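You operate a simulated robot arm through the tools that you are given. There is no shell and no other tool. Be economical: measure what you need, move in short steps, check, and stop when the job is done.

Carry out the task below with a simulated two-armed robot. There is one attempt and no reset: what you move stays moved.

Task
Hold the square tin on the left end of the pine bench steady with one hand and open the tin lid with the other.

Only the result counts: the job must be done as asked and must still hold three seconds after the hand-in. Knocking over, shifting, dropping, spilling or breaking anything else fails it. A push-on lid holds only when it is set on centred and level and pressed home; a screw cap is set on level and turned clockwise until tight.

Robot
Two 7-joint arms with two-finger parallel grippers on one trunk, on a base that drives. Base frame: it is fixed to the floor where the robot stands at the start and does not move with it; the origin is under the middle of the robot, x ahead of it, y to its left, z up; the surface under the hand at the start is at about z = 760. Readings come in mm, rad, newtons and seconds.
The left shoulder is at the start at [20, 113, 1147], the right one opposite. With the tool pointing down near the work surface each hand reaches from about 200 to 600 mm from the robot's upright axis, wherever it stands, measured 20 degrees to its own side. Places, roughly: tin lid [500, 0, 800]. Payload 1.57 kg a hand.
The tool frame of a hand sits at the grasp point between the pads (the TCP): z along the fingers, y along the line on which they close. The tips reach 30 mm beyond it. Largest opening 80 mm; finger width 17, thickness 12; the body of the gripper, 40 by 82 mm, starts 80 mm behind the TCP.
Orientation is that of the tool frame in the base frame, as a unit quaternion [w, x, y, z]. With the fingers straight down and closing along the base's y, the tool's x points along the base's -x, its y along +y and its z along -z.

Tools
- The arms move only by the tool drive_tool. It takes "left_commands", "right_commands" or both (then of equal length, played together; a hand with none holds still); each is a list of rows, each an object of numbers (a shift or turn left out is 0, a gripper value left out holds the last): "dx", "dy", "dz": the shift along the tool's x, y, z in m; "wx", "wy", "wz": the turn, a rotation vector about the tool's x, y, z in rad; "jaw": the closure in counts, from 0 (fully open) to 255 (shut). In form: [{"dx": .., "dy": .., "dz": .., "wx": .., "wy": .., "wz": .., "jaw": ..}, ...]. A call has 1 to 10 rows; each row shifts and turns the commanded pose from where the row before left it, along the tool's axes as they then stand. Rows are played at 5 a second. More than 50 mm and 0.15 rad between two rows, or a gripper value outside its range, and nothing of the call is played. A pose out of reach is approached as far as the arm can. The call stops where the force on the tool passes 40 N (or 10 N more than at its start, if that is more) or the arm is blocked; 0.2 s more then pass. The fingers move at their own pace (about 45 mm/s each) and stop on an object; they squeeze with about 20 N. The grip force told is the motor's: it shows also when the fingers shut on nothing. Time passes only in rows, and 0.2 s behind the last, so rows that do not move let the fingers close. The reply holds the time, the measured pose of the TCP, the force on the tool along the base axes, the opening and the grip force, in the units named above and with some noise, with the torque about the TCP (base axes, N m) and any sound that the robot's microphone picked up.
- Cameras (640 x 400 px; columns grow to the right, rows downward): "scene" is now at [100.6, -7.4, 1278.7]; the picture's right is [-0.09, -1.00, 0.00], its down [-0.52, 0.05, -0.86] and it looks along [0.85, -0.08, -0.52] (base axes); focal length 247 px, centre (320, 200). "left" rides on the left gripper at [72, 7, -122] in its tool frame; the picture's right is [-0.09, 1.00, 0.00], its down [-0.84, -0.08, -0.54] and it looks along [-0.54, -0.05, 0.84] (tool axes); focal length 238 px, centre (320, 200). "right" rides on the right gripper at [72, -7, -122] in its tool frame; the picture's right is [0.09, 1.00, 0.00], its down [-0.84, 0.08, -0.54] and it looks along [-0.54, 0.05, 0.84] (tool axes); focal length 238 px, centre (320, 200). There is no depth. A picture from a camera that has moved, and an enlarged one, comes with that camera's place and axes in the base frame and with its lens.
- snapshot(camera): a new picture of that camera. No time passes.
- raise_lower(by): slides the trunk up (or, below 0, down) by that many mm; the arms and the scene camera ride with it, the base frame stays. It gives what a move gives, with no picture.
- roll_base(legs): drives the robot by 1 to 6 legs, each [ahead, left, turn to the left] in mm, mm and rad, along the robot's own axes; the way and the turn of a leg run together, so that a leg with both is an arc; at most 1500 mm and 3.142 rad a leg. The arms and the cameras ride along, it lands a little off, and it stops where it bumps. It gives what a move gives.
- pan_tilt(pan, tilt): turns the head with the scene camera to pan (to the left, within 1.396 rad either way) and tilt (down, from -0.506 to 1.204), counted from straight ahead of the robot. It gives what a move gives.
- enlarge(camera, box): a new picture of the part [left, top, right, bottom] of that camera's present view, enlarged. No time passes.
- close_job(): hands the job in; it is judged then, once.

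Go step by step. Nothing tells you exact positions but the pictures and the camera data: compare them with the known pose of the tool, close in by small moves and look again before you grip or let go. The budget is 120 turns and 108 pictures, counting those below and the enlarged ones. Unless the task says otherwise, let go and move clear before handing in, and close with one line.

The tools are called after "Emit:" as a command line: name --argument value ..., lists and objects as JSON in quotes. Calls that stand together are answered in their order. drive_tool: Moves the arms, as the interface text tells. Its arguments: {"type":"object","properties":{"left_commands":{"type":"array","items":{"type":"object","properties":{"dx":{"type":"number"},"dy":{"type":"number"},"dz":{"type":"number"},"wx":{"type":"number"},"wy":{"type":"number"},"wz":{"type":"number"},"jaw":{"type":"number"}}}},"right_commands":{"type":"array","items":{"type":"object","properties":{"dx":{"type":"number"},"dy":{"type":"number"},"dz":{"type":"number"},"wx":{"type":"number"},"wy":{"type":"number"},"wz":{"type":"number"},"jaw":{"type":"number"}}}}},"required":[]} The other tools are called the same way: raise_lower (by) slides the trunk up or down; roll_base (legs) drives the base; pan_tilt (pan, tilt) turns the head that bears the scene camera; snapshot (camera) takes a picture; enlarge (camera, box) takes an enlarged picture of a part of a camera's view; close_job () hands the job in.

At the start:

```text
time_s: 0.0
left_ee_pos: [447.7, 119.7, 1091.8]
left_tcp_rot: [0.001, 0.0, 1.0, 0.0]
left_ft_force: [0.3, 0.2, 0.1]
left_ft_torque: [-0.02, -0.06, -0.02]
left_finger_gap: 80.0
left_grip_force: 0.1
right_ee_pos: [442.8, -259.7, 1090.4]
right_tcp_rot: [0.0, 0.0, 1.0, -0.001]
right_ft_force: [1.4, -0.4, -0.3]
right_ft_torque: [-0.03, -0.01, -0.01]
right_finger_gap: 80.0
right_grip_force: 0.0
trunk travel left (down, up): [-200.0, 370.0]
robot x, y, heading: [2.7, 3.0, -0.003]
head pan, tilt: [-0.089, 0.543]
```

scene: 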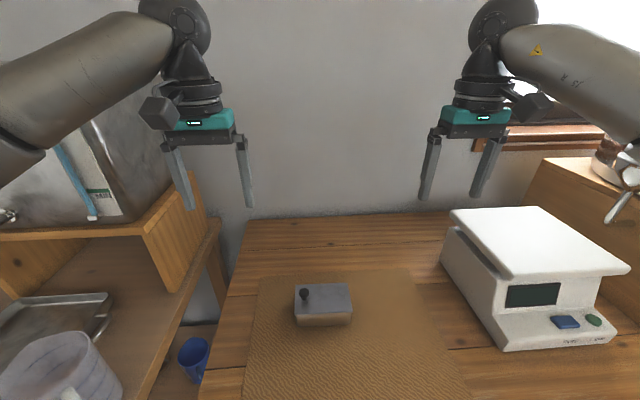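
right: 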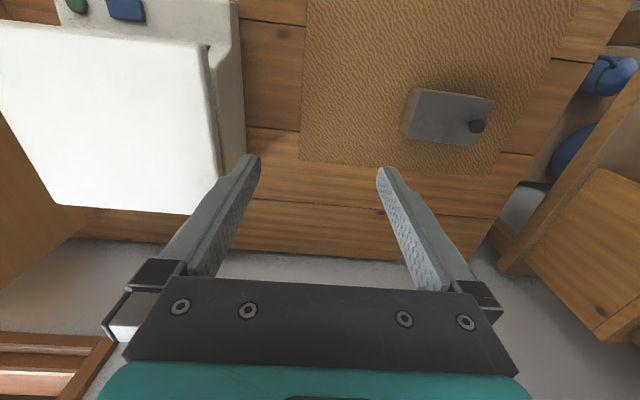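
left: 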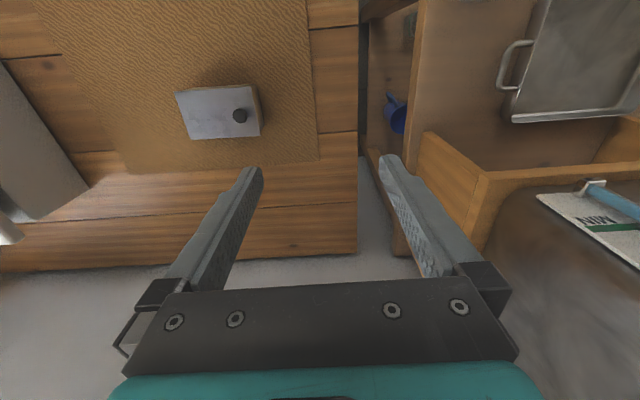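

I see a small metal tin on a mat with a dark knob near the left end of its lid. I'll look closer from the scene and from both hand cameras.

Emit:
enlarge --camera "scene" --box '[270, 265, 380, 335]'

Emit:
enlarge --camera "left" --box '[150, 65, 290, 155]'

Emit:
enlarge --camera "right" --box '[380, 70, 520, 160]'

```text
5.71 times, centred on (325, 300) of scene
camera zoom: at [100.6, -7.4, 1278.7], right [-0.09, -1.0, 0.0], down [-0.52, 0.05, -0.86], along [0.85, -0.08, -0.52], focal length 1413 px, centre (291, -371)
```

zoom: 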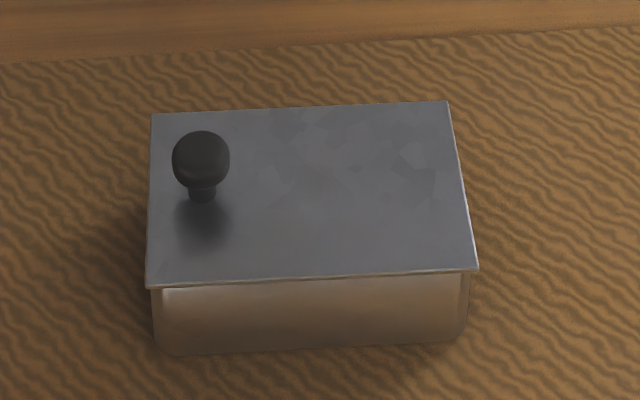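

```text
4.44 times, centred on (220, 110) of left
camera zoom: at [373.7, 128.9, 1213.1], right [0.09, 1.0, 0.0], down [0.84, -0.08, 0.54], along [0.54, -0.05, -0.84], focal length 1059 px, centre (764, 600)
```

zoom: 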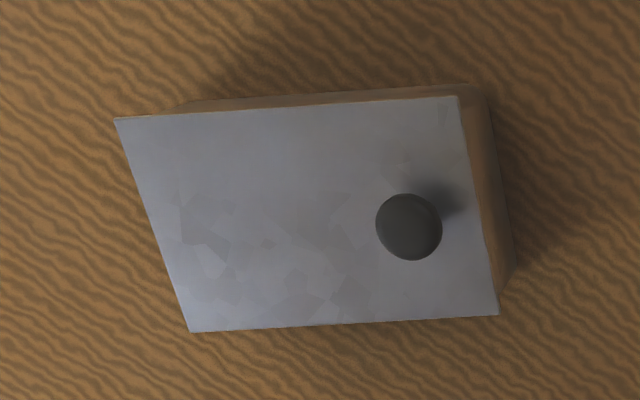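

```text
4.44 times, centred on (450, 115) of right
camera zoom: at [370.6, -265.8, 1212.7], right [-0.09, 1.0, 0.0], down [0.84, 0.08, 0.54], along [0.54, 0.05, -0.84], focal length 1059 px, centre (-258, 578)
```

zoom: 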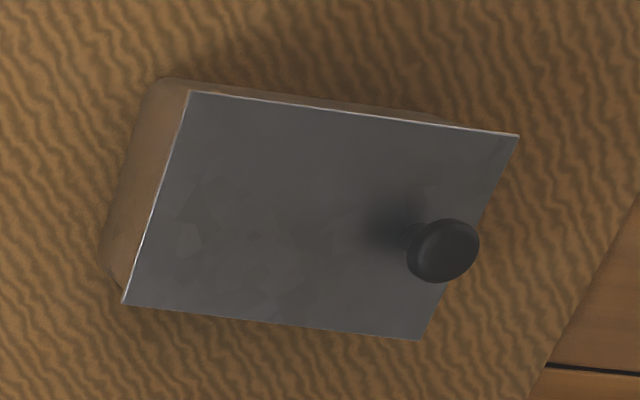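

The lid top is at about z 806 and spans x 414–495, y −108 to 15. The knob is near (454, −6, 827). I'll turn the right hand to come in at a slant from the −y end under the lid, starting with the yaw.

Emit:
drive_tool --right_commands '[{"wz": 0.145}, {"wz": 0.145}, {"wz": 0.145}, {"wz": 0.145}, {"wz": 0.145}, {"wz": 0.145}, {"wz": 0.145}, {"wz": 0.145}, {"wz": 0.145}, {"wz": 0.145}]'

Emit:
drive_tool --right_commands '[{"wz": 0.1208}, {"wy": 0.13}, {"wy": 0.13}, {"wy": 0.13}, {"wy": 0.13}, {"wy": 0.13}, {"wy": 0.13}, {"wy": 0.13}, {"wy": 0.137}]'

Emit:
snapshot --camera "right"

Emit:
snapshot --camera "scene"

```text
time_s: 2.2
left_ee_pos: [447.4, 120.1, 1090.3]
left_tcp_rot: [0.0, 0.0, 1.0, 0.001]
left_ft_force: [0.1, 0.4, 0.0]
left_ft_torque: [0.0, 0.04, -0.02]
left_finger_gap: 79.9
left_grip_force: 0.0
right_ee_pos: [442.8, -259.2, 1091.7]
right_tcp_rot: [-0.001, 0.665, 0.747, 0.0]
right_ft_force: [0.4, 0.5, 1.1]
right_ft_torque: [-0.01, -0.01, -0.01]
right_finger_gap: 80.3
right_grip_force: 0.1
trunk travel left (down, up): [-200.0, 370.0]
robot x, y, heading: [-0.8, 0.1, -0.002]
head pan, tilt: [-0.089, 0.543]
```

```text
time_s: 4.2
left_ee_pos: [447.0, 119.5, 1090.9]
left_tcp_rot: [0.0, 0.0, 1.0, 0.0]
left_ft_force: [0.1, -0.1, 0.4]
left_ft_torque: [-0.01, -0.02, 0.04]
left_finger_gap: 80.2
left_grip_force: 0.0
right_ee_pos: [442.5, -260.1, 1092.5]
right_tcp_rot: [-0.354, 0.612, 0.612, 0.354]
right_ft_force: [-1.0, -0.6, 0.4]
right_ft_torque: [0.0, -0.02, 0.01]
right_finger_gap: 79.8
right_grip_force: 0.1
trunk travel left (down, up): [-200.0, 370.0]
robot x, y, heading: [0.1, 1.3, 0.002]
head pan, tilt: [-0.089, 0.543]
```

```text
101 pictures are left
camera right: at [435.6, -329.5, 1214.2], right [1.0, 0.04, 0.08], down [0.08, -0.89, -0.46], along [0.05, 0.46, -0.89], focal length 238 px, centre (320, 200)
```

right: 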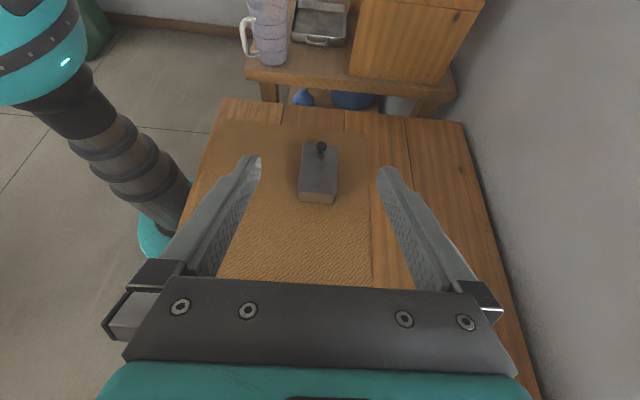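

```text
100 pictures are left
camera scene: at [100.6, -7.6, 1278.7], right [-0.09, -1.0, 0.0], down [-0.52, 0.05, -0.86], along [0.85, -0.08, -0.52], focal length 247 px, centre (320, 200)
```

scene: 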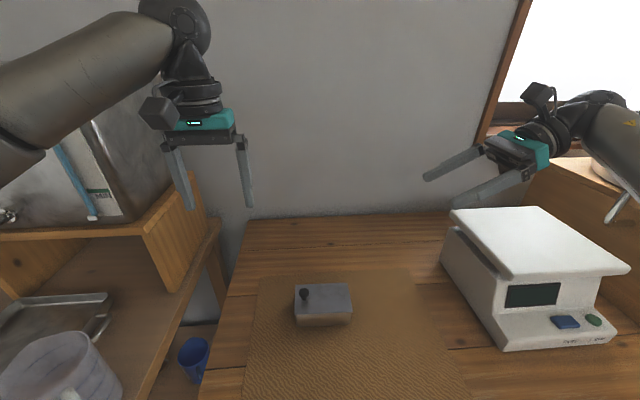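

The right hand's orientation is as planned. I'll bring it down to a standoff near (454, −195, 900) and look at the tin end.

Emit:
drive_tool --right_commands '[{"dx": -0.0268, "dy": 0.0023, "dz": 0.0305}, {"dx": -0.0268, "dy": 0.0023, "dz": 0.0305}, {"dx": -0.0268, "dy": 0.0023, "dz": 0.0305}, {"dx": -0.0268, "dy": 0.0023, "dz": 0.0305}, {"dx": -0.0268, "dy": 0.0023, "dz": 0.0305}]'

Emit:
snapshot --camera "right"

Emit:
snapshot --camera "scene"

```text
time_s: 5.4
left_ee_pos: [447.8, 120.2, 1090.6]
left_tcp_rot: [0.0, 0.0, 1.0, 0.001]
left_ft_force: [-0.6, 0.4, 0.1]
left_ft_torque: [0.0, -0.01, -0.03]
left_finger_gap: 79.8
left_grip_force: 0.2
right_ee_pos: [451.7, -194.8, 897.1]
right_tcp_rot: [-0.354, 0.612, 0.613, 0.353]
right_ft_force: [-0.8, 1.1, 0.9]
right_ft_torque: [-0.04, 0.01, -0.02]
right_finger_gap: 80.0
right_grip_force: 0.0
trunk travel left (down, up): [-200.0, 370.0]
robot x, y, heading: [0.6, -2.8, 0.002]
head pan, tilt: [-0.089, 0.543]
```

```text
99 pictures are left
camera right: at [445.7, -264.0, 1020.9], right [1.0, 0.05, 0.08], down [0.08, -0.89, -0.45], along [0.05, 0.46, -0.89], focal length 238 px, centre (320, 200)
```

right: 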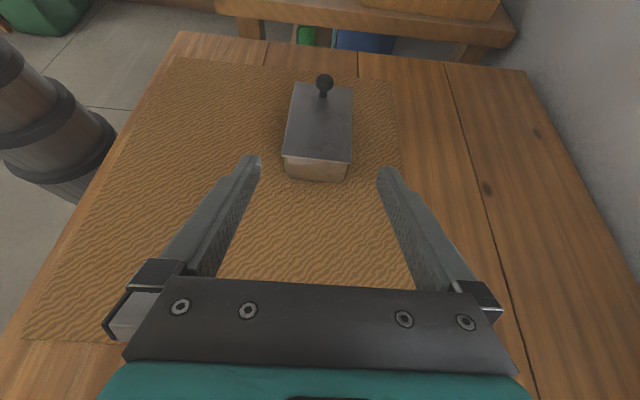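

```text
98 pictures are left
camera scene: at [100.7, -7.4, 1278.7], right [-0.09, -1.0, 0.0], down [-0.52, 0.05, -0.86], along [0.85, -0.08, -0.52], focal length 247 px, centre (320, 200)
```

scene: 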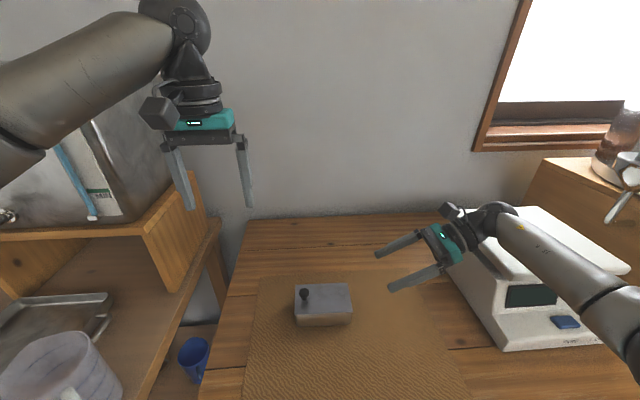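

The forearm could come close to the scale if it dips further. I'll raise the trunk by 150 mm first so the forearm slopes down from higher up, and inspect the tin from this side.

Emit:
enlarge --camera "right" --box '[250, 60, 390, 195]'

Emit:
raise_lower --by 150

```text
2.96 times, centred on (320, 128) of right
camera zoom: at [445.7, -264.0, 1020.9], right [1.0, 0.05, 0.08], down [0.08, -0.89, -0.45], along [0.05, 0.46, -0.89], focal length 706 px, centre (320, 415)
```

zoom: 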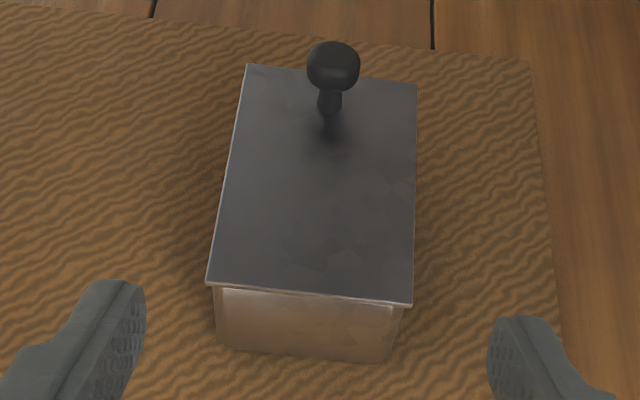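

```text
time_s: 7.2
left_ee_pos: [446.6, 120.4, 1242.4]
left_tcp_rot: [0.0, 0.0, 1.0, 0.0]
left_ft_force: [0.0, 0.9, 0.0]
left_ft_torque: [-0.01, 0.02, 0.0]
left_finger_gap: 80.0
left_grip_force: 0.1
right_ee_pos: [452.8, -194.3, 1049.1]
right_tcp_rot: [-0.354, 0.612, 0.613, 0.353]
right_ft_force: [-0.4, -0.7, 0.2]
right_ft_torque: [0.02, 0.02, 0.03]
right_finger_gap: 79.8
right_grip_force: 0.1
trunk travel left (down, up): [-350.0, 220.0]
robot x, y, heading: [-1.3, 2.7, 0.003]
head pan, tilt: [-0.089, 0.543]
```

No hinge shows on the −y end, and the lid overhangs the body by a few millimetres. I'll match the tin's small yaw, flatten the tilt to 36° and descend to a standoff in line with the grip.

Emit:
drive_tool --right_commands '[{"wy": -0.1}, {"wx": -0.026, "wz": 0.017}, {"dx": -0.0318, "dy": -0.0006, "dz": 0.0254}, {"dx": -0.0318, "dy": -0.0006, "dz": 0.0254}, {"dx": -0.0318, "dy": -0.0006, "dz": 0.0254}, {"dx": -0.0318, "dy": -0.0006, "dz": 0.0254}, {"dx": -0.0318, "dy": -0.0006, "dz": 0.0254}]'

Emit:
snapshot --camera "right"

Emit:
snapshot --camera "scene"

```text
time_s: 8.8
left_ee_pos: [447.5, 121.2, 1241.1]
left_tcp_rot: [-0.001, 0.0, 1.0, -0.001]
left_ft_force: [1.1, -1.2, -0.1]
left_ft_torque: [-0.02, 0.02, 0.0]
left_finger_gap: 79.9
left_grip_force: 0.1
right_ee_pos: [449.5, -181.3, 846.6]
right_tcp_rot: [-0.317, 0.638, 0.621, 0.327]
right_ft_force: [0.1, -0.4, 0.1]
right_ft_torque: [0.01, 0.01, -0.02]
right_finger_gap: 80.0
right_grip_force: 0.1
trunk travel left (down, up): [-350.0, 220.0]
robot x, y, heading: [-3.1, -0.4, -0.002]
head pan, tilt: [-0.089, 0.543]
```

```text
96 pictures are left
camera right: at [440.5, -238.3, 976.2], right [1.0, 0.02, 0.08], down [0.05, -0.93, -0.36], along [0.06, 0.36, -0.93], focal length 238 px, centre (320, 200)
```

right: 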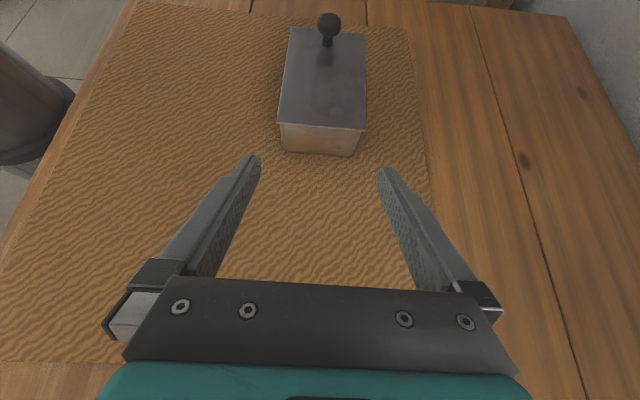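

```text
95 pictures are left
camera scene: at [101.7, -5.9, 1428.6], right [-0.09, -1.0, 0.0], down [-0.52, 0.05, -0.86], along [0.85, -0.08, -0.52], focal length 247 px, centre (320, 200)
```

scene: 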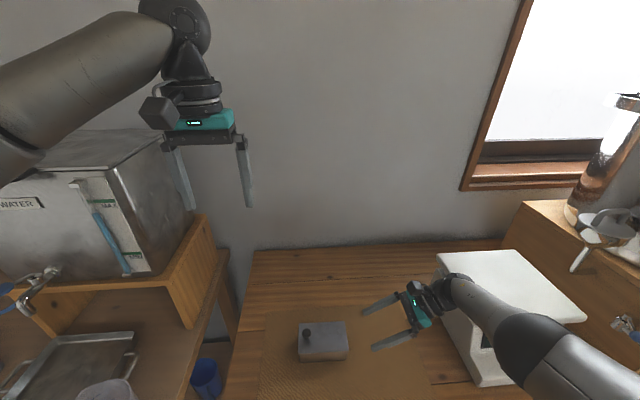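

The end of the lid measures at about y −104 and is centred on x 452. I'll go 60 mm in along the slant, then check.

Emit:
drive_tool --right_commands '[{"dx": -0.0025, "dz": 0.02, "dy": 0.0007}, {"dz": 0.02}, {"dz": 0.02}]'

Emit:
snapshot --camera "right"

Emit:
enlarge --camera "scene" --box '[280, 275, 440, 375]'

```text
time_s: 9.6
left_ee_pos: [445.8, 120.6, 1241.2]
left_tcp_rot: [0.001, -0.001, 1.0, 0.0]
left_ft_force: [0.4, 0.1, 0.0]
left_ft_torque: [-0.01, -0.01, 0.0]
left_finger_gap: 79.9
left_grip_force: 0.1
right_ee_pos: [441.4, -130.3, 814.4]
right_tcp_rot: [-0.316, 0.64, 0.619, 0.328]
right_ft_force: [-0.2, -1.8, 2.5]
right_ft_torque: [0.07, -0.11, -0.18]
right_finger_gap: 80.2
right_grip_force: 0.0
right hand out of reach, approached as far as the arm can: row 1, 2, 3
trunk travel left (down, up): [-350.0, 220.0]
robot x, y, heading: [0.6, 1.0, 0.001]
head pan, tilt: [-0.089, 0.543]
```

```text
94 pictures are left
camera right: at [432.9, -187.1, 944.6], right [1.0, 0.02, 0.08], down [0.05, -0.93, -0.36], along [0.06, 0.36, -0.93], focal length 238 px, centre (320, 200)
```

right: 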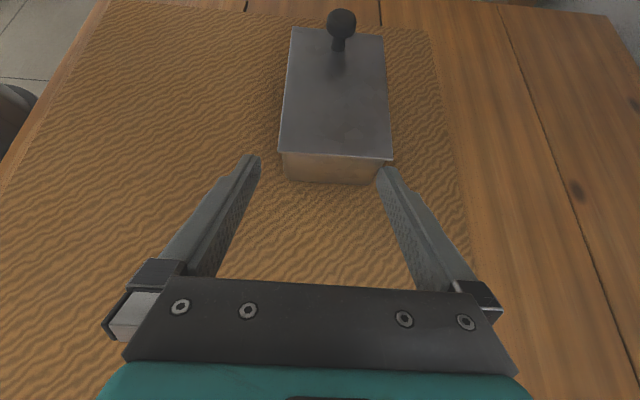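

```text
4.00 times, centred on (360, 325) of scene
camera zoom: at [100.6, -7.2, 1428.7], right [-0.09, -1.0, 0.0], down [-0.52, 0.05, -0.86], along [0.85, -0.08, -0.52], focal length 989 px, centre (160, -300)
```

zoom: 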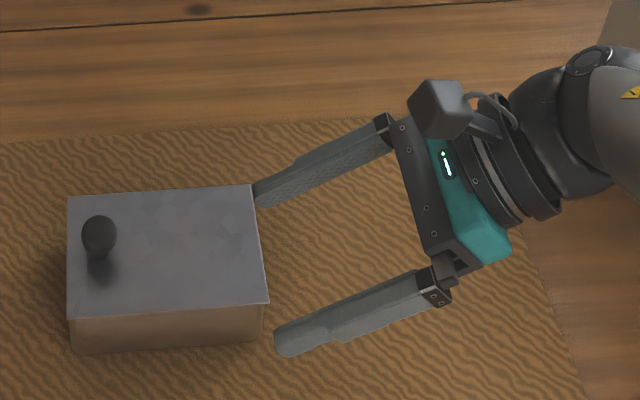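

The right arm ran short of reach by about 10 mm. I'll back off up and away, then lower the trunk by 80 mm.

Emit:
drive_tool --right_commands '[{"dz": -0.03}, {"dz": -0.03}, {"dx": 0.0324, "dz": -0.0235}, {"dx": 0.0324, "dz": -0.0235}]'

Emit:
raise_lower --by -80

Emit:
snapshot --camera "scene"

```text
time_s: 10.6
left_ee_pos: [446.8, 119.7, 1241.9]
left_tcp_rot: [0.0, 0.0, 1.0, 0.0]
left_ft_force: [0.4, 0.8, -0.8]
left_ft_torque: [0.0, 0.01, 0.01]
left_finger_gap: 80.0
left_grip_force: 0.0
right_ee_pos: [447.3, -182.3, 928.1]
right_tcp_rot: [-0.317, 0.64, 0.619, 0.328]
right_ft_force: [-0.6, -0.1, 0.7]
right_ft_torque: [-0.03, 0.02, -0.02]
right_finger_gap: 79.9
right_grip_force: 0.0
trunk travel left (down, up): [-350.0, 220.0]
robot x, y, heading: [-2.2, 1.5, -0.002]
head pan, tilt: [-0.089, 0.543]
```

```text
time_s: 11.7
left_ee_pos: [446.7, 120.7, 1161.7]
left_tcp_rot: [0.0, 0.0, 1.0, 0.0]
left_ft_force: [-0.1, -0.2, -0.1]
left_ft_torque: [0.0, -0.03, 0.0]
left_finger_gap: 79.9
left_grip_force: 0.1
right_ee_pos: [447.3, -181.7, 847.1]
right_tcp_rot: [-0.317, 0.639, 0.619, 0.328]
right_ft_force: [0.3, -0.7, 0.3]
right_ft_torque: [0.0, 0.0, -0.01]
right_finger_gap: 80.0
right_grip_force: 0.1
trunk travel left (down, up): [-270.0, 300.0]
robot x, y, heading: [3.2, 4.5, 0.0]
head pan, tilt: [-0.089, 0.543]
```

```text
92 pictures are left
camera scene: at [100.5, -7.4, 1348.8], right [-0.09, -1.0, 0.0], down [-0.51, 0.05, -0.86], along [0.85, -0.08, -0.52], focal length 247 px, centre (320, 200)
```

scene: 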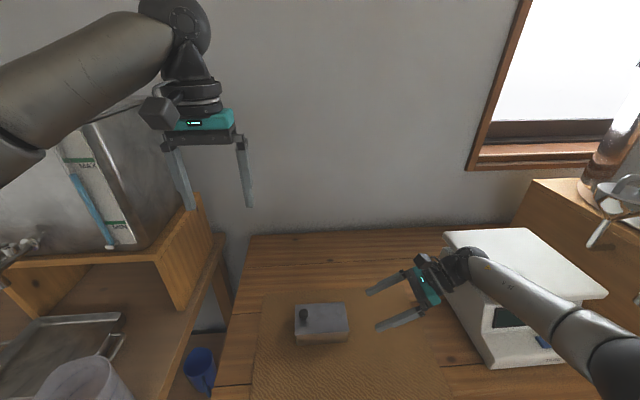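

The arm is clear of the scale. I'll come in along the slant again, 60 mm first.

Emit:
drive_tool --right_commands '[{"dx": -0.0026, "dz": 0.02, "dy": 0.0025}, {"dz": 0.02}, {"dz": 0.02}, {}]'

Emit:
enlarge --camera "right" --box '[220, 90, 420, 215]'

Emit:
enlarge --camera "scene" --box '[280, 275, 440, 375]'

```text
time_s: 12.7
left_ee_pos: [446.0, 120.4, 1162.5]
left_tcp_rot: [0.0, 0.0, 1.0, 0.0]
left_ft_force: [0.0, 0.5, 0.5]
left_ft_torque: [0.03, -0.01, 0.0]
left_finger_gap: 79.9
left_grip_force: 0.0
right_ee_pos: [452.2, -132.3, 810.1]
right_tcp_rot: [-0.317, 0.639, 0.62, 0.327]
right_ft_force: [0.0, -0.2, -0.6]
right_ft_torque: [0.03, -0.04, 0.04]
right_finger_gap: 79.9
right_grip_force: 0.1
trunk travel left (down, up): [-270.0, 300.0]
robot x, y, heading: [-0.5, 0.0, -0.001]
head pan, tilt: [-0.089, 0.543]
```

```text
3.20 times, centred on (320, 152) of right
camera zoom: at [444.1, -189.8, 940.0], right [1.0, 0.02, 0.08], down [0.05, -0.93, -0.36], along [0.06, 0.36, -0.93], focal length 763 px, centre (320, 352)
```

zoom: 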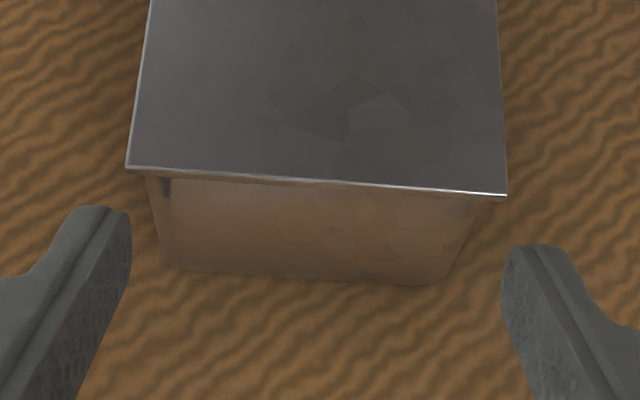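

```text
4.00 times, centred on (360, 325) of scene
camera zoom: at [100.6, -7.5, 1348.7], right [-0.09, -1.0, 0.0], down [-0.51, 0.05, -0.86], along [0.85, -0.08, -0.52], focal length 989 px, centre (160, -300)
```

zoom: 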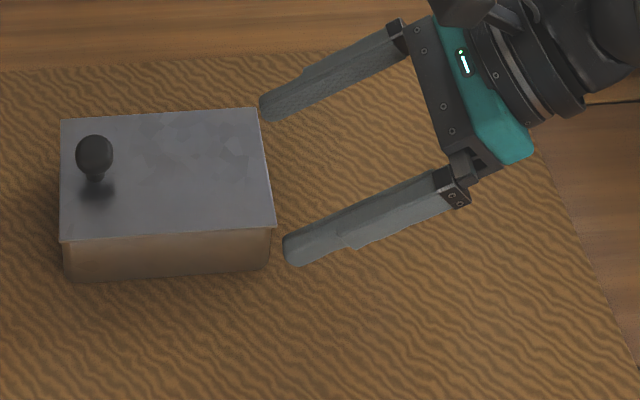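

The fingers are centred on the tin and below the lid. I'll go on the last 31 mm.

Emit:
drive_tool --right_commands '[{"dz": 0.01}, {"dz": 0.011}, {"dz": 0.01}, {}]'

Emit:
enlarge --camera "right" --box '[220, 90, 420, 215]'

Emit:
enlarge --camera "scene" --box '[280, 275, 440, 375]'

```text
time_s: 13.7
left_ee_pos: [446.2, 121.8, 1160.6]
left_tcp_rot: [0.0, 0.0, 1.0, 0.0]
left_ft_force: [-0.1, -0.8, -0.3]
left_ft_torque: [-0.01, -0.04, 0.01]
left_finger_gap: 79.9
left_grip_force: 0.1
right_ee_pos: [452.0, -109.2, 793.8]
right_tcp_rot: [-0.317, 0.639, 0.619, 0.328]
right_ft_force: [-0.1, 0.3, 0.0]
right_ft_torque: [-0.02, -0.03, -0.01]
right_finger_gap: 79.8
right_grip_force: 0.0
trunk travel left (down, up): [-270.0, 300.0]
robot x, y, heading: [1.3, 2.2, -0.004]
head pan, tilt: [-0.089, 0.543]
```

```text
3.20 times, centred on (320, 152) of right
camera zoom: at [444.1, -166.5, 923.0], right [1.0, 0.02, 0.08], down [0.05, -0.93, -0.36], along [0.06, 0.37, -0.93], focal length 763 px, centre (320, 352)
```

zoom: 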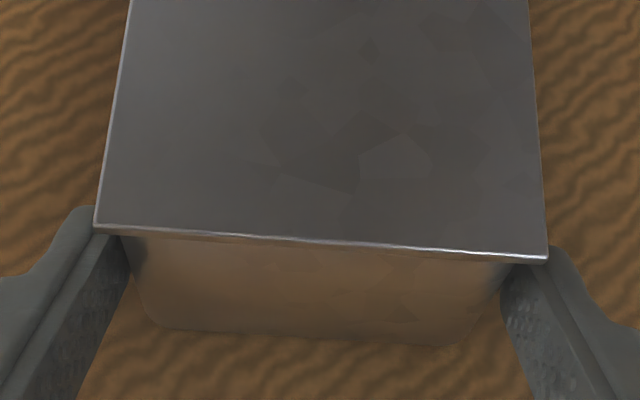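

```text
4.00 times, centred on (360, 325) of scene
camera zoom: at [100.6, -7.5, 1348.7], right [-0.09, -1.0, 0.0], down [-0.51, 0.05, -0.86], along [0.85, -0.08, -0.52], focal length 989 px, centre (160, -300)
```

zoom: 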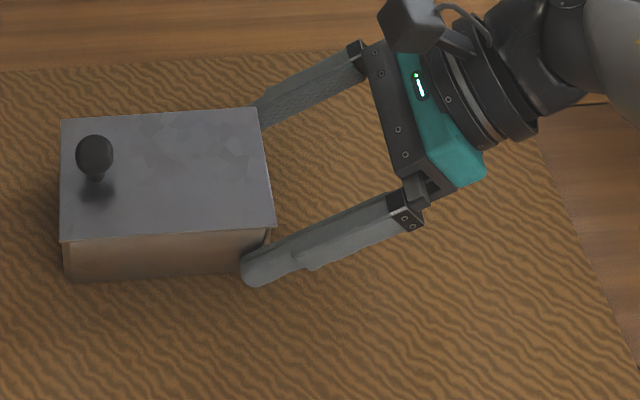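

The finger tips sit beneath the lid and overlap the body by about 17 mm. I'll go 5 mm deeper and close gently onto the body.

Emit:
drive_tool --right_commands '[{"dz": 0.005}, {"jaw": 40}, {"jaw": 80}, {"jaw": 160}, {"jaw": 255}, {"jaw": 255}]'

Emit:
enlarge --camera "right" --box '[220, 90, 420, 215]'

Emit:
enlarge --camera "scene" --box '[280, 275, 440, 375]'

```text
time_s: 15.1
left_ee_pos: [447.9, 120.3, 1160.1]
left_tcp_rot: [-0.001, -0.001, 1.0, 0.0]
left_ft_force: [0.9, -0.9, -0.1]
left_ft_torque: [-0.02, 0.01, 0.01]
left_finger_gap: 80.1
left_grip_force: 0.0
right_ee_pos: [450.9, -106.0, 791.0]
right_tcp_rot: [-0.317, 0.64, 0.619, 0.328]
right_ft_force: [-2.2, 0.9, 0.7]
right_ft_torque: [0.22, 0.24, 0.09]
right_finger_gap: 74.7
right_grip_force: 20.1
trunk travel left (down, up): [-270.0, 300.0]
robot x, y, heading: [-1.0, -2.0, -0.002]
head pan, tilt: [-0.089, 0.543]
```

```text
3.20 times, centred on (320, 152) of right
camera zoom: at [443.6, -162.7, 920.4], right [1.0, 0.02, 0.08], down [0.05, -0.93, -0.36], along [0.06, 0.37, -0.93], focal length 763 px, centre (320, 352)
```

zoom: 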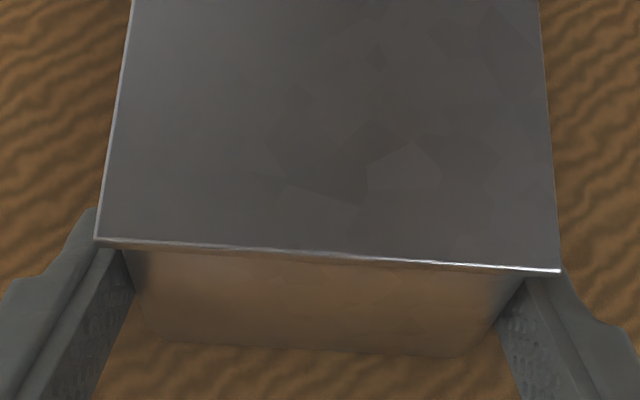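

```text
4.00 times, centred on (360, 325) of scene
camera zoom: at [100.4, -7.3, 1348.7], right [-0.09, -1.0, 0.0], down [-0.51, 0.05, -0.86], along [0.85, -0.08, -0.52], focal length 989 px, centre (160, -300)
```

zoom: 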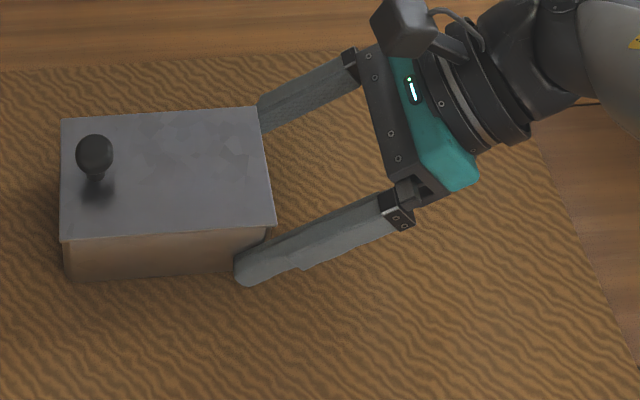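

The body is gripped at a gap of 74.7 mm and the tin has not moved. Next I'll bring the left hand over the knob.

Emit:
drive_tool --left_commands '[{"dx": -0.0015, "dy": -0.0253, "dz": 0.042}, {"dx": -0.0015, "dy": -0.0253, "dz": 0.042}, {"dx": -0.0015, "dy": -0.0253, "dz": 0.042}, {"dx": -0.0015, "dy": -0.0253, "dz": 0.042}, {"dx": -0.0015, "dy": -0.0253, "dz": 0.042}, {}]'

Emit:
snapshot --camera "left"

Emit:
snapshot --camera "scene"

Emit:
snapshot --camera "right"

```text
time_s: 16.5
left_ee_pos: [452.2, -7.2, 948.2]
left_tcp_rot: [0.0, 0.0, 1.0, 0.0]
left_ft_force: [0.3, -0.3, 0.3]
left_ft_torque: [0.01, -0.03, 0.0]
left_finger_gap: 80.0
left_grip_force: 0.0
right_ee_pos: [451.2, -106.9, 791.2]
right_tcp_rot: [-0.318, 0.639, 0.619, 0.328]
right_ft_force: [-0.2, -0.2, 1.7]
right_ft_torque: [0.4, 0.25, 0.12]
right_finger_gap: 74.5
right_grip_force: 20.2
trunk travel left (down, up): [-270.0, 300.0]
robot x, y, heading: [2.0, -0.5, -0.002]
head pan, tilt: [-0.089, 0.543]
```

```text
85 pictures are left
camera left: at [379.3, 1.6, 1069.8], right [0.09, 1.0, 0.0], down [0.84, -0.08, 0.54], along [0.54, -0.05, -0.84], focal length 238 px, centre (320, 200)
```

left: 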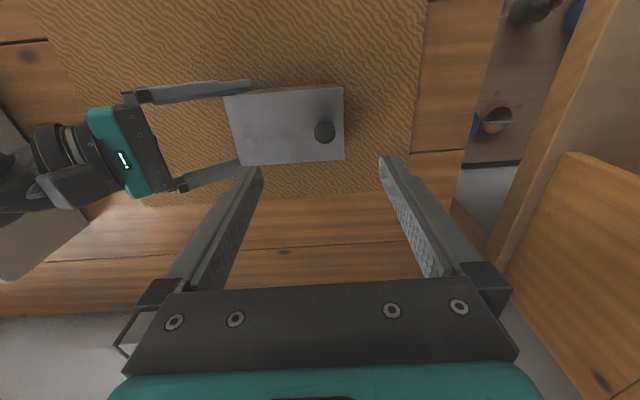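

```text
84 pictures are left
camera scene: at [100.5, -7.5, 1348.7], right [-0.09, -1.0, 0.0], down [-0.51, 0.05, -0.86], along [0.85, -0.08, -0.52], focal length 247 px, centre (320, 200)
```

scene: 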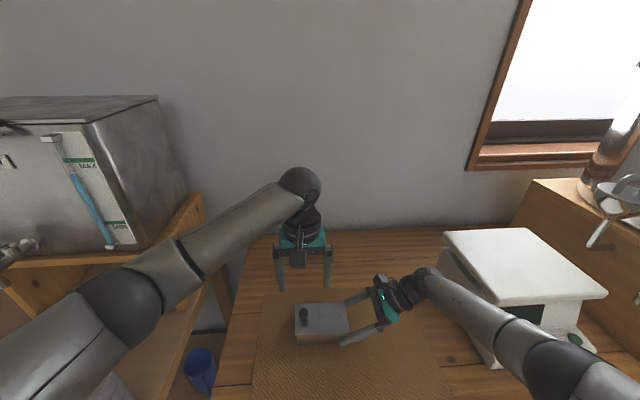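

```text
83 pictures are left
camera right: at [443.8, -163.1, 920.5], right [1.0, 0.02, 0.08], down [0.05, -0.93, -0.36], along [0.06, 0.37, -0.93], focal length 238 px, centre (320, 200)
```

right: 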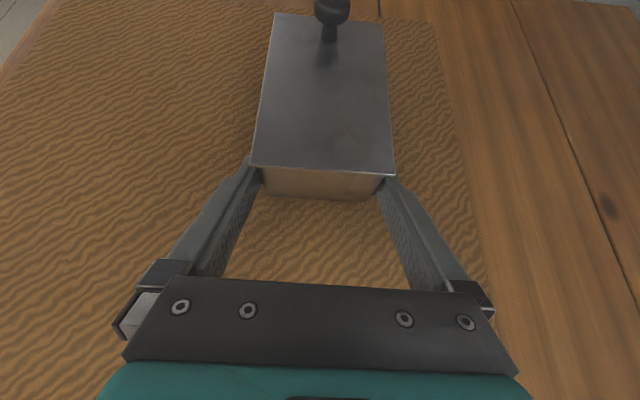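

The knob comes out at about (453, −2, 828) from two views. I'll lower the left hand over it with the tips stopping just above the lid.

Emit:
drive_tool --left_commands '[{"dx": -0.001, "dy": 0.005, "wz": 0.031}, {"dz": 0.03}, {"dz": 0.03}, {"dz": 0.02}, {}]'

Emit:
snapshot --camera "left"

Emit:
enlarge --camera "scene" --box '[260, 260, 420, 360]'

```text
time_s: 17.7
left_ee_pos: [453.3, 0.4, 870.6]
left_tcp_rot: [0.0, 0.015, 1.0, 0.0]
left_ft_force: [0.4, 0.7, 0.1]
left_ft_torque: [0.03, 0.0, -0.01]
left_finger_gap: 80.0
left_grip_force: 0.0
right_ee_pos: [453.0, -106.3, 792.0]
right_tcp_rot: [-0.318, 0.639, 0.619, 0.329]
right_ft_force: [-0.3, -1.6, 1.8]
right_ft_torque: [0.36, 0.25, 0.12]
right_finger_gap: 75.2
right_grip_force: 19.4
trunk travel left (down, up): [-270.0, 300.0]
robot x, y, heading: [-1.3, 0.1, -0.001]
head pan, tilt: [-0.089, 0.543]
```

```text
82 pictures are left
camera left: at [381.7, 10.9, 992.7], right [0.12, 0.99, 0.0], down [0.83, -0.1, 0.54], along [0.54, -0.07, -0.84], focal length 238 px, centre (320, 200)
```

left: 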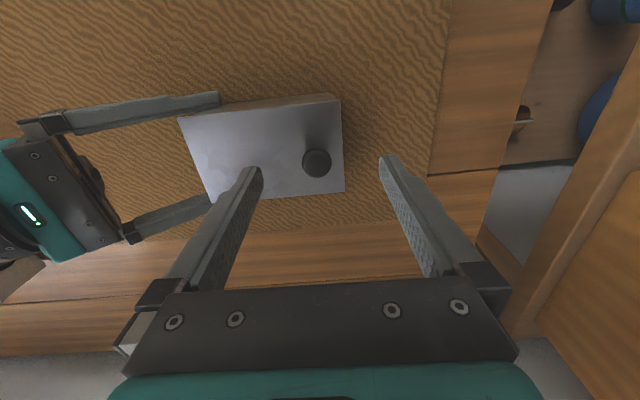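

```text
4.00 times, centred on (340, 310) of scene
camera zoom: at [100.5, -7.6, 1348.7], right [-0.09, -1.0, 0.0], down [-0.51, 0.05, -0.86], along [0.85, -0.08, -0.52], focal length 989 px, centre (240, -240)
```

zoom: 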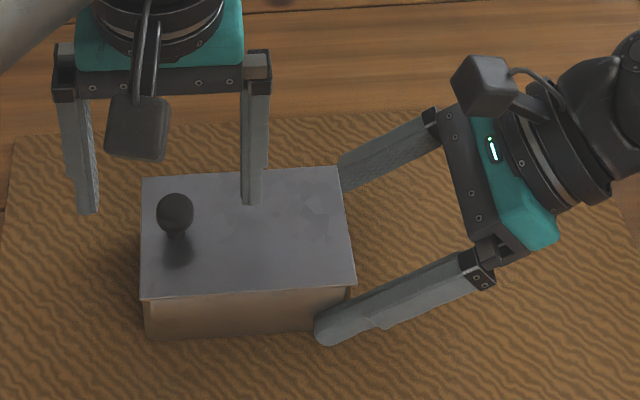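

The knob is at about (454.5, −1.4). I'll go down the last 30 mm and then close on it.

Emit:
drive_tool --left_commands '[{"dx": -0.001, "dy": -0.002, "dz": 0.01}, {"dz": 0.01}, {"dz": 0.0105}, {}]'

Emit:
enlarge --camera "left" --box '[220, 120, 420, 245]'

Emit:
enlarge --camera "scene" --box '[270, 270, 370, 350]'

Emit:
snapshot --camera "right"

```text
time_s: 18.7
left_ee_pos: [456.1, -1.8, 842.7]
left_tcp_rot: [0.0, 0.016, 1.0, -0.001]
left_ft_force: [-4.1, 0.3, 8.7]
left_ft_torque: [-0.4, 0.14, -0.23]
left_finger_gap: 79.8
left_grip_force: 0.0
right_ee_pos: [452.2, -106.0, 791.6]
right_tcp_rot: [-0.317, 0.64, 0.619, 0.328]
right_ft_force: [2.1, -1.3, 0.4]
right_ft_torque: [0.42, 0.53, -0.01]
right_finger_gap: 74.9
right_grip_force: 19.9
trunk travel left (down, up): [-270.0, 300.0]
robot x, y, heading: [-0.5, 0.5, -0.002]
head pan, tilt: [-0.089, 0.543]
```

```text
3.20 times, centred on (320, 182) of left
camera zoom: at [383.9, 8.5, 963.8], right [0.12, 0.99, 0.0], down [0.83, -0.1, 0.54], along [0.54, -0.07, -0.84], focal length 763 px, centre (320, 256)
```

zoom: 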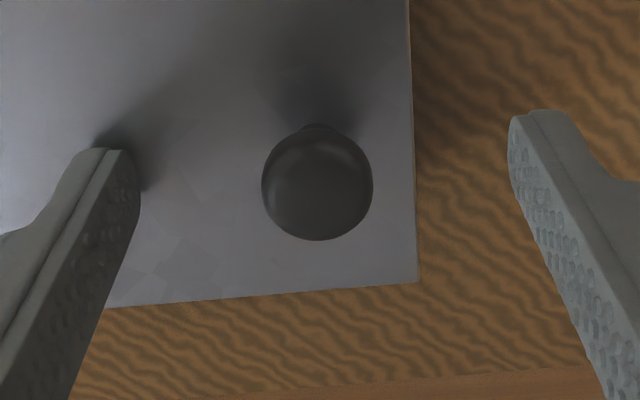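

```text
5.00 times, centred on (320, 310) of scene
camera zoom: at [100.0, -7.5, 1348.8], right [-0.09, -1.0, 0.0], down [-0.51, 0.05, -0.86], along [0.85, -0.08, -0.52], focal length 1236 px, centre (320, -350)
```

zoom: 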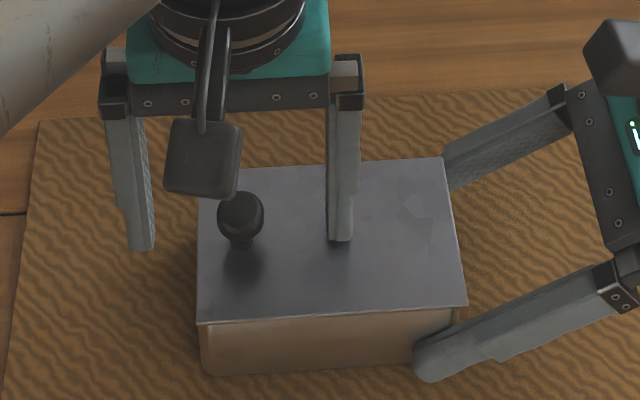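

```text
78 pictures are left
camera right: at [443.6, -163.1, 920.5], right [1.0, 0.02, 0.08], down [0.05, -0.93, -0.36], along [0.06, 0.36, -0.93], focal length 238 px, centre (320, 200)
```

right: 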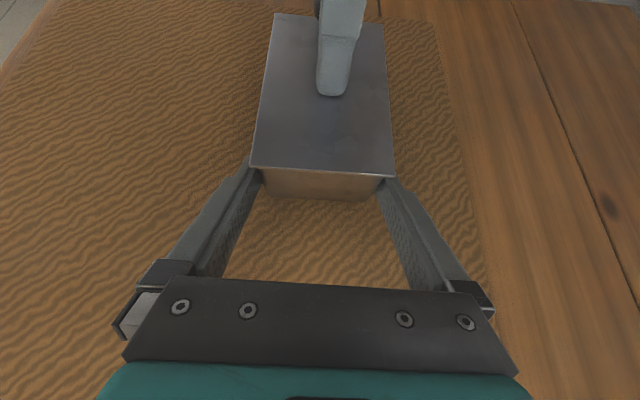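

The inner finger touches the lid, so the lid top is at about z 812. I'll rise 6 mm and close on the knob.

Emit:
drive_tool --left_commands '[{"dz": -0.006}, {}, {"jaw": 80}, {"jaw": 140}, {"jaw": 200}, {"jaw": 255}, {"jaw": 255}]'

Emit:
enlarge --camera "left" --box '[220, 120, 420, 245]'

Emit:
enlarge --camera "scene" --box '[270, 270, 370, 350]'

```text
time_s: 20.3
left_ee_pos: [456.1, -1.9, 847.4]
left_tcp_rot: [0.0, 0.016, 1.0, 0.0]
left_ft_force: [0.1, -0.1, -0.1]
left_ft_torque: [-0.03, -0.02, 0.0]
left_finger_gap: 21.0
left_grip_force: 20.1
right_ee_pos: [450.7, -105.5, 791.2]
right_tcp_rot: [-0.317, 0.639, 0.619, 0.327]
right_ft_force: [-1.4, -1.9, 2.5]
right_ft_torque: [-0.15, 0.23, 0.14]
right_finger_gap: 74.8
right_grip_force: 20.0
trunk travel left (down, up): [-270.0, 300.0]
robot x, y, heading: [2.3, -0.3, 0.0]
head pan, tilt: [-0.089, 0.543]
```

```text
3.20 times, centred on (320, 182) of left
camera zoom: at [384.4, 9.0, 969.5], right [0.12, 0.99, 0.0], down [0.83, -0.1, 0.54], along [0.54, -0.07, -0.84], focal length 763 px, centre (320, 256)
```

zoom: 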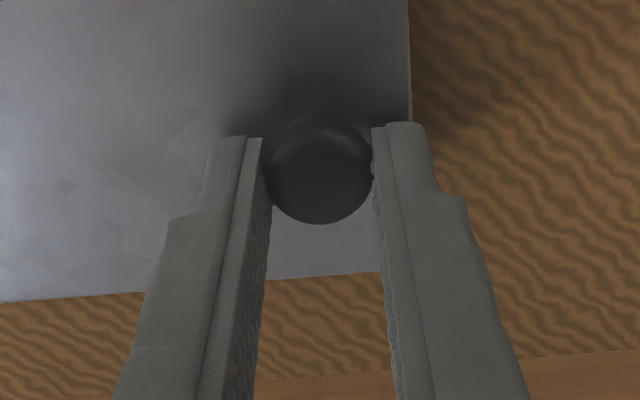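

```text
5.00 times, centred on (320, 310) of scene
camera zoom: at [100.4, -7.6, 1348.7], right [-0.09, -1.0, 0.0], down [-0.51, 0.05, -0.86], along [0.85, -0.08, -0.52], focal length 1236 px, centre (320, -350)
```

zoom: 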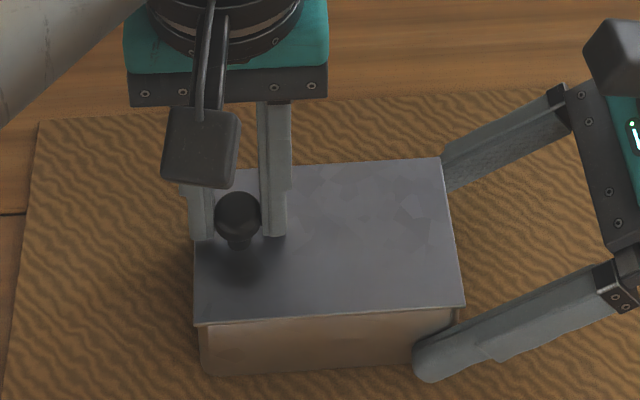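

The knob is held at a gap of 21 mm. How the lid opens is unclear, so I'll test it with a small lift first.

Emit:
drive_tool --left_commands '[{"dz": -0.001}, {"dz": -0.001}, {"dz": -0.001}, {}]'

Emit:
enlarge --camera "scene" --box '[270, 270, 370, 350]'

```text
time_s: 21.3
left_ee_pos: [456.0, -2.6, 849.9]
left_tcp_rot: [0.001, 0.015, 1.0, 0.0]
left_ft_force: [5.3, -0.6, -5.4]
left_ft_torque: [0.01, -0.53, -0.01]
left_finger_gap: 20.6
left_grip_force: 20.4
right_ee_pos: [451.7, -107.0, 791.3]
right_tcp_rot: [-0.318, 0.638, 0.62, 0.327]
right_ft_force: [-5.6, -0.4, 5.3]
right_ft_torque: [0.63, 0.18, 0.54]
right_finger_gap: 75.0
right_grip_force: 19.9
trunk travel left (down, up): [-270.0, 300.0]
robot x, y, heading: [-0.5, -2.4, -0.001]
head pan, tilt: [-0.089, 0.543]
```

```text
5.00 times, centred on (320, 310) of scene
camera zoom: at [100.8, -7.5, 1348.7], right [-0.09, -1.0, 0.0], down [-0.52, 0.05, -0.86], along [0.85, -0.08, -0.52], focal length 1236 px, centre (320, -350)
```

zoom: 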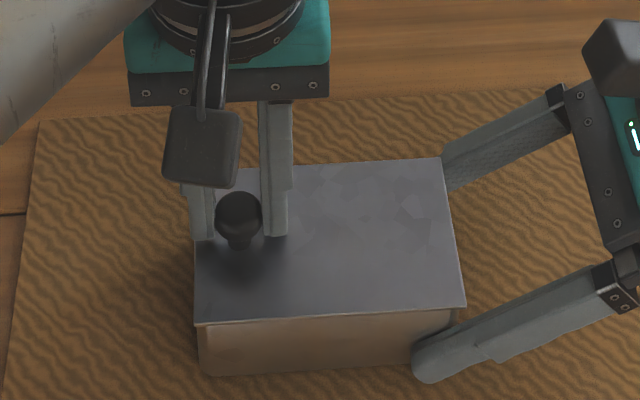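

The lift met growing resistance (5 N) and the lid did not rise. I'll undo it and test a small slide toward +y.

Emit:
drive_tool --left_commands '[{"dz": 0.003}, {"dy": 0.0015}, {"dy": 0.0015}, {"dy": 0.0015}, {"dy": 0.0015}, {}]'

Emit:
enlarge --camera "scene" --box '[270, 270, 370, 350]'

```text
time_s: 22.7
left_ee_pos: [456.3, -0.1, 847.7]
left_tcp_rot: [0.002, 0.018, 1.0, -0.003]
left_ft_force: [3.0, -13.3, 11.4]
left_ft_torque: [-0.3, 0.1, 0.02]
left_finger_gap: 20.7
left_grip_force: 19.5
right_ee_pos: [451.5, -104.8, 791.3]
right_tcp_rot: [-0.318, 0.638, 0.619, 0.329]
right_ft_force: [-0.3, 8.6, 0.5]
right_ft_torque: [-0.34, 0.09, 0.2]
right_finger_gap: 75.0
right_grip_force: 19.9
trunk travel left (down, up): [-270.0, 300.0]
robot x, y, heading: [-1.9, 3.4, 0.001]
head pan, tilt: [-0.089, 0.543]
```

```text
5.00 times, centred on (320, 310) of scene
camera zoom: at [100.4, -8.0, 1348.7], right [-0.09, -1.0, 0.0], down [-0.51, 0.05, -0.86], along [0.85, -0.08, -0.52], focal length 1236 px, centre (320, -350)
```

zoom: 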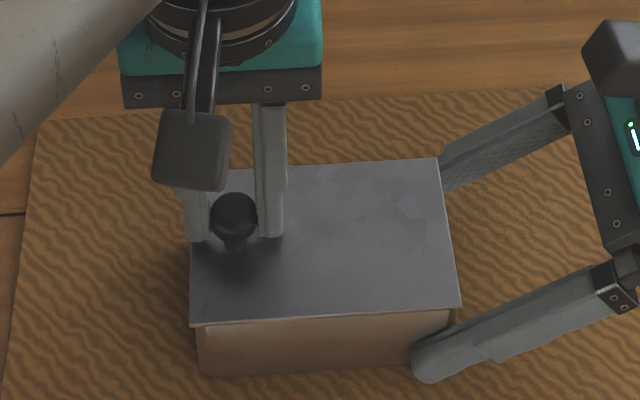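

The lid did not slide toward +y, since 13 N only dragged things a little. I'll return and test a small sideways move in +x, then back, in case the lid swings.

Emit:
drive_tool --left_commands '[{"dy": -0.003}, {"dy": -0.003}, {}]'

Emit:
drive_tool --left_commands '[{"dx": -0.002}, {"dx": -0.002}, {"dx": -0.002}, {}]'

Emit:
enlarge --camera "scene" --box '[270, 270, 370, 350]'

Emit:
drive_tool --left_commands '[{"dx": 0.003}, {"dx": 0.003}, {"dx": 0.002}, {"dx": 0.002}, {"dx": 0.002}, {}]'

Emit:
enlarge --camera "scene" --box '[270, 270, 370, 350]'

```text
time_s: 23.5
left_ee_pos: [456.7, -1.5, 845.5]
left_tcp_rot: [0.0, 0.015, 1.0, 0.001]
left_ft_force: [6.8, -1.6, 12.6]
left_ft_torque: [0.01, -0.25, 0.03]
left_finger_gap: 20.9
left_grip_force: 19.8
right_ee_pos: [451.0, -105.6, 790.1]
right_tcp_rot: [-0.318, 0.639, 0.62, 0.327]
right_ft_force: [-3.4, 3.8, 0.1]
right_ft_torque: [0.64, 0.39, 0.23]
right_finger_gap: 74.7
right_grip_force: 19.8
trunk travel left (down, up): [-270.0, 300.0]
robot x, y, heading: [-1.0, -1.8, -0.0]
head pan, tilt: [-0.089, 0.543]
```

```text
time_s: 24.5
left_ee_pos: [461.2, -4.4, 845.5]
left_tcp_rot: [-0.003, 0.015, 1.0, 0.001]
left_ft_force: [-9.2, 0.5, 2.5]
left_ft_torque: [0.04, 0.54, -0.04]
left_finger_gap: 20.6
left_grip_force: 19.9
right_ee_pos: [453.0, -107.8, 791.2]
right_tcp_rot: [-0.313, 0.641, 0.618, 0.329]
right_ft_force: [7.3, -1.3, -0.7]
right_ft_torque: [-0.15, 0.15, -0.71]
right_finger_gap: 75.1
right_grip_force: 19.8
trunk travel left (down, up): [-270.0, 300.0]
robot x, y, heading: [-0.7, 0.7, -0.0]
head pan, tilt: [-0.089, 0.543]
```

```text
5.00 times, centred on (320, 310) of scene
camera zoom: at [100.4, -7.7, 1348.6], right [-0.09, -1.0, 0.0], down [-0.51, 0.05, -0.86], along [0.85, -0.08, -0.52], focal length 1236 px, centre (320, -350)
```

zoom: 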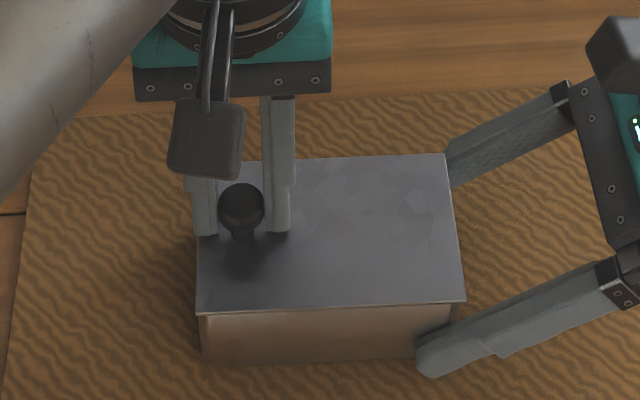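

```text
time_s: 25.9
left_ee_pos: [451.4, -3.5, 846.6]
left_tcp_rot: [0.002, 0.015, 1.0, 0.0]
left_ft_force: [11.0, 0.3, 0.0]
left_ft_torque: [-0.07, -0.55, 0.02]
left_finger_gap: 20.8
left_grip_force: 20.4
right_ee_pos: [449.8, -105.0, 791.3]
right_tcp_rot: [-0.32, 0.638, 0.62, 0.326]
right_ft_force: [-12.2, 1.7, 4.2]
right_ft_torque: [0.14, 0.17, 1.02]
right_finger_gap: 75.6
right_grip_force: 20.3
trunk travel left (down, up): [-270.0, 300.0]
robot x, y, heading: [3.6, -0.7, 0.001]
head pan, tilt: [-0.089, 0.543]
```

```text
5.00 times, centred on (320, 310) of scene
camera zoom: at [100.3, -7.2, 1348.8], right [-0.09, -1.0, 0.0], down [-0.51, 0.05, -0.86], along [0.85, -0.08, -0.52], focal length 1236 px, centre (320, -350)
```

zoom: 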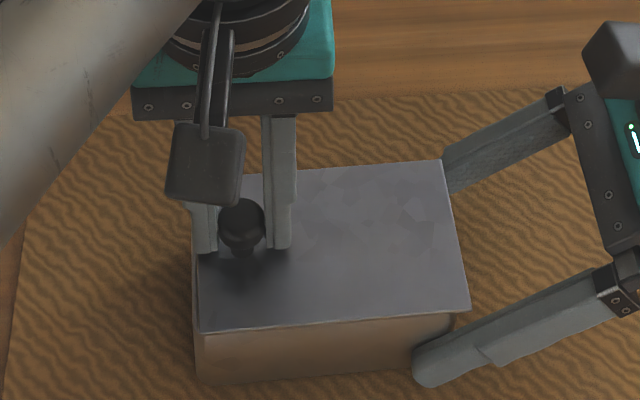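

In the last picture the lid seems to have shifted relative to the body at the +y end. I'll look closer.

Emit:
enlarge --camera "scene" --box '[295, 300, 370, 348]'

Emit:
enlarge --camera "right" --box '[220, 90, 420, 215]'

Emit:
enlarge --camera "left" --box '[170, 70, 420, 226]'

```text
8.33 times, centred on (332, 324) of scene
camera zoom: at [100.3, -7.2, 1348.8], right [-0.09, -1.0, 0.0], down [-0.51, 0.05, -0.86], along [0.85, -0.08, -0.52], focal length 2061 px, centre (216, -833)
```

zoom: 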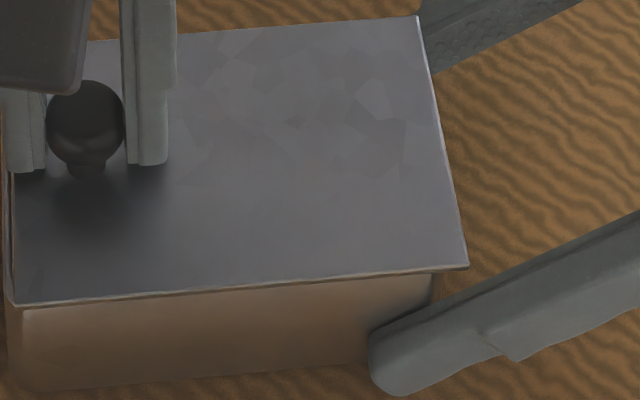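

```text
3.20 times, centred on (320, 152) of right
camera zoom: at [442.7, -162.2, 920.1], right [1.0, 0.03, 0.07], down [0.05, -0.93, -0.36], along [0.06, 0.37, -0.93], focal length 763 px, centre (320, 352)
```

zoom: 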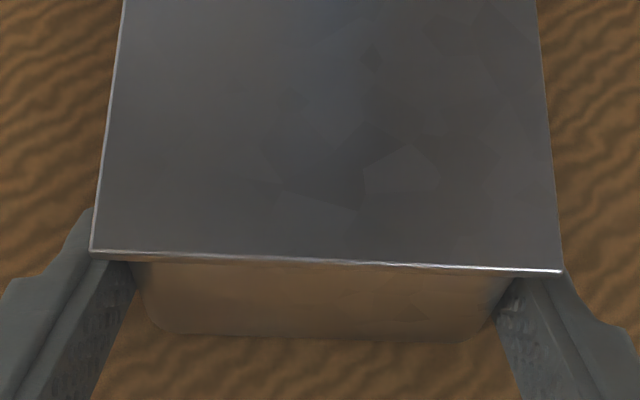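

```text
2.56 times, centred on (295, 148) of left
camera zoom: at [377.6, 7.7, 969.3], right [0.12, 0.99, 0.0], down [0.83, -0.1, 0.54], along [0.54, -0.07, -0.84], focal length 610 px, centre (384, 333)
```

zoom: 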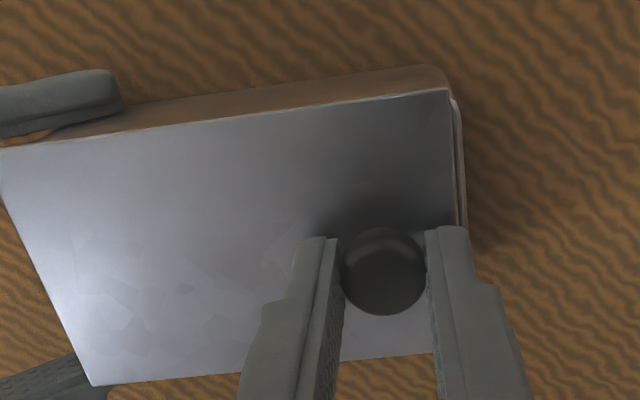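

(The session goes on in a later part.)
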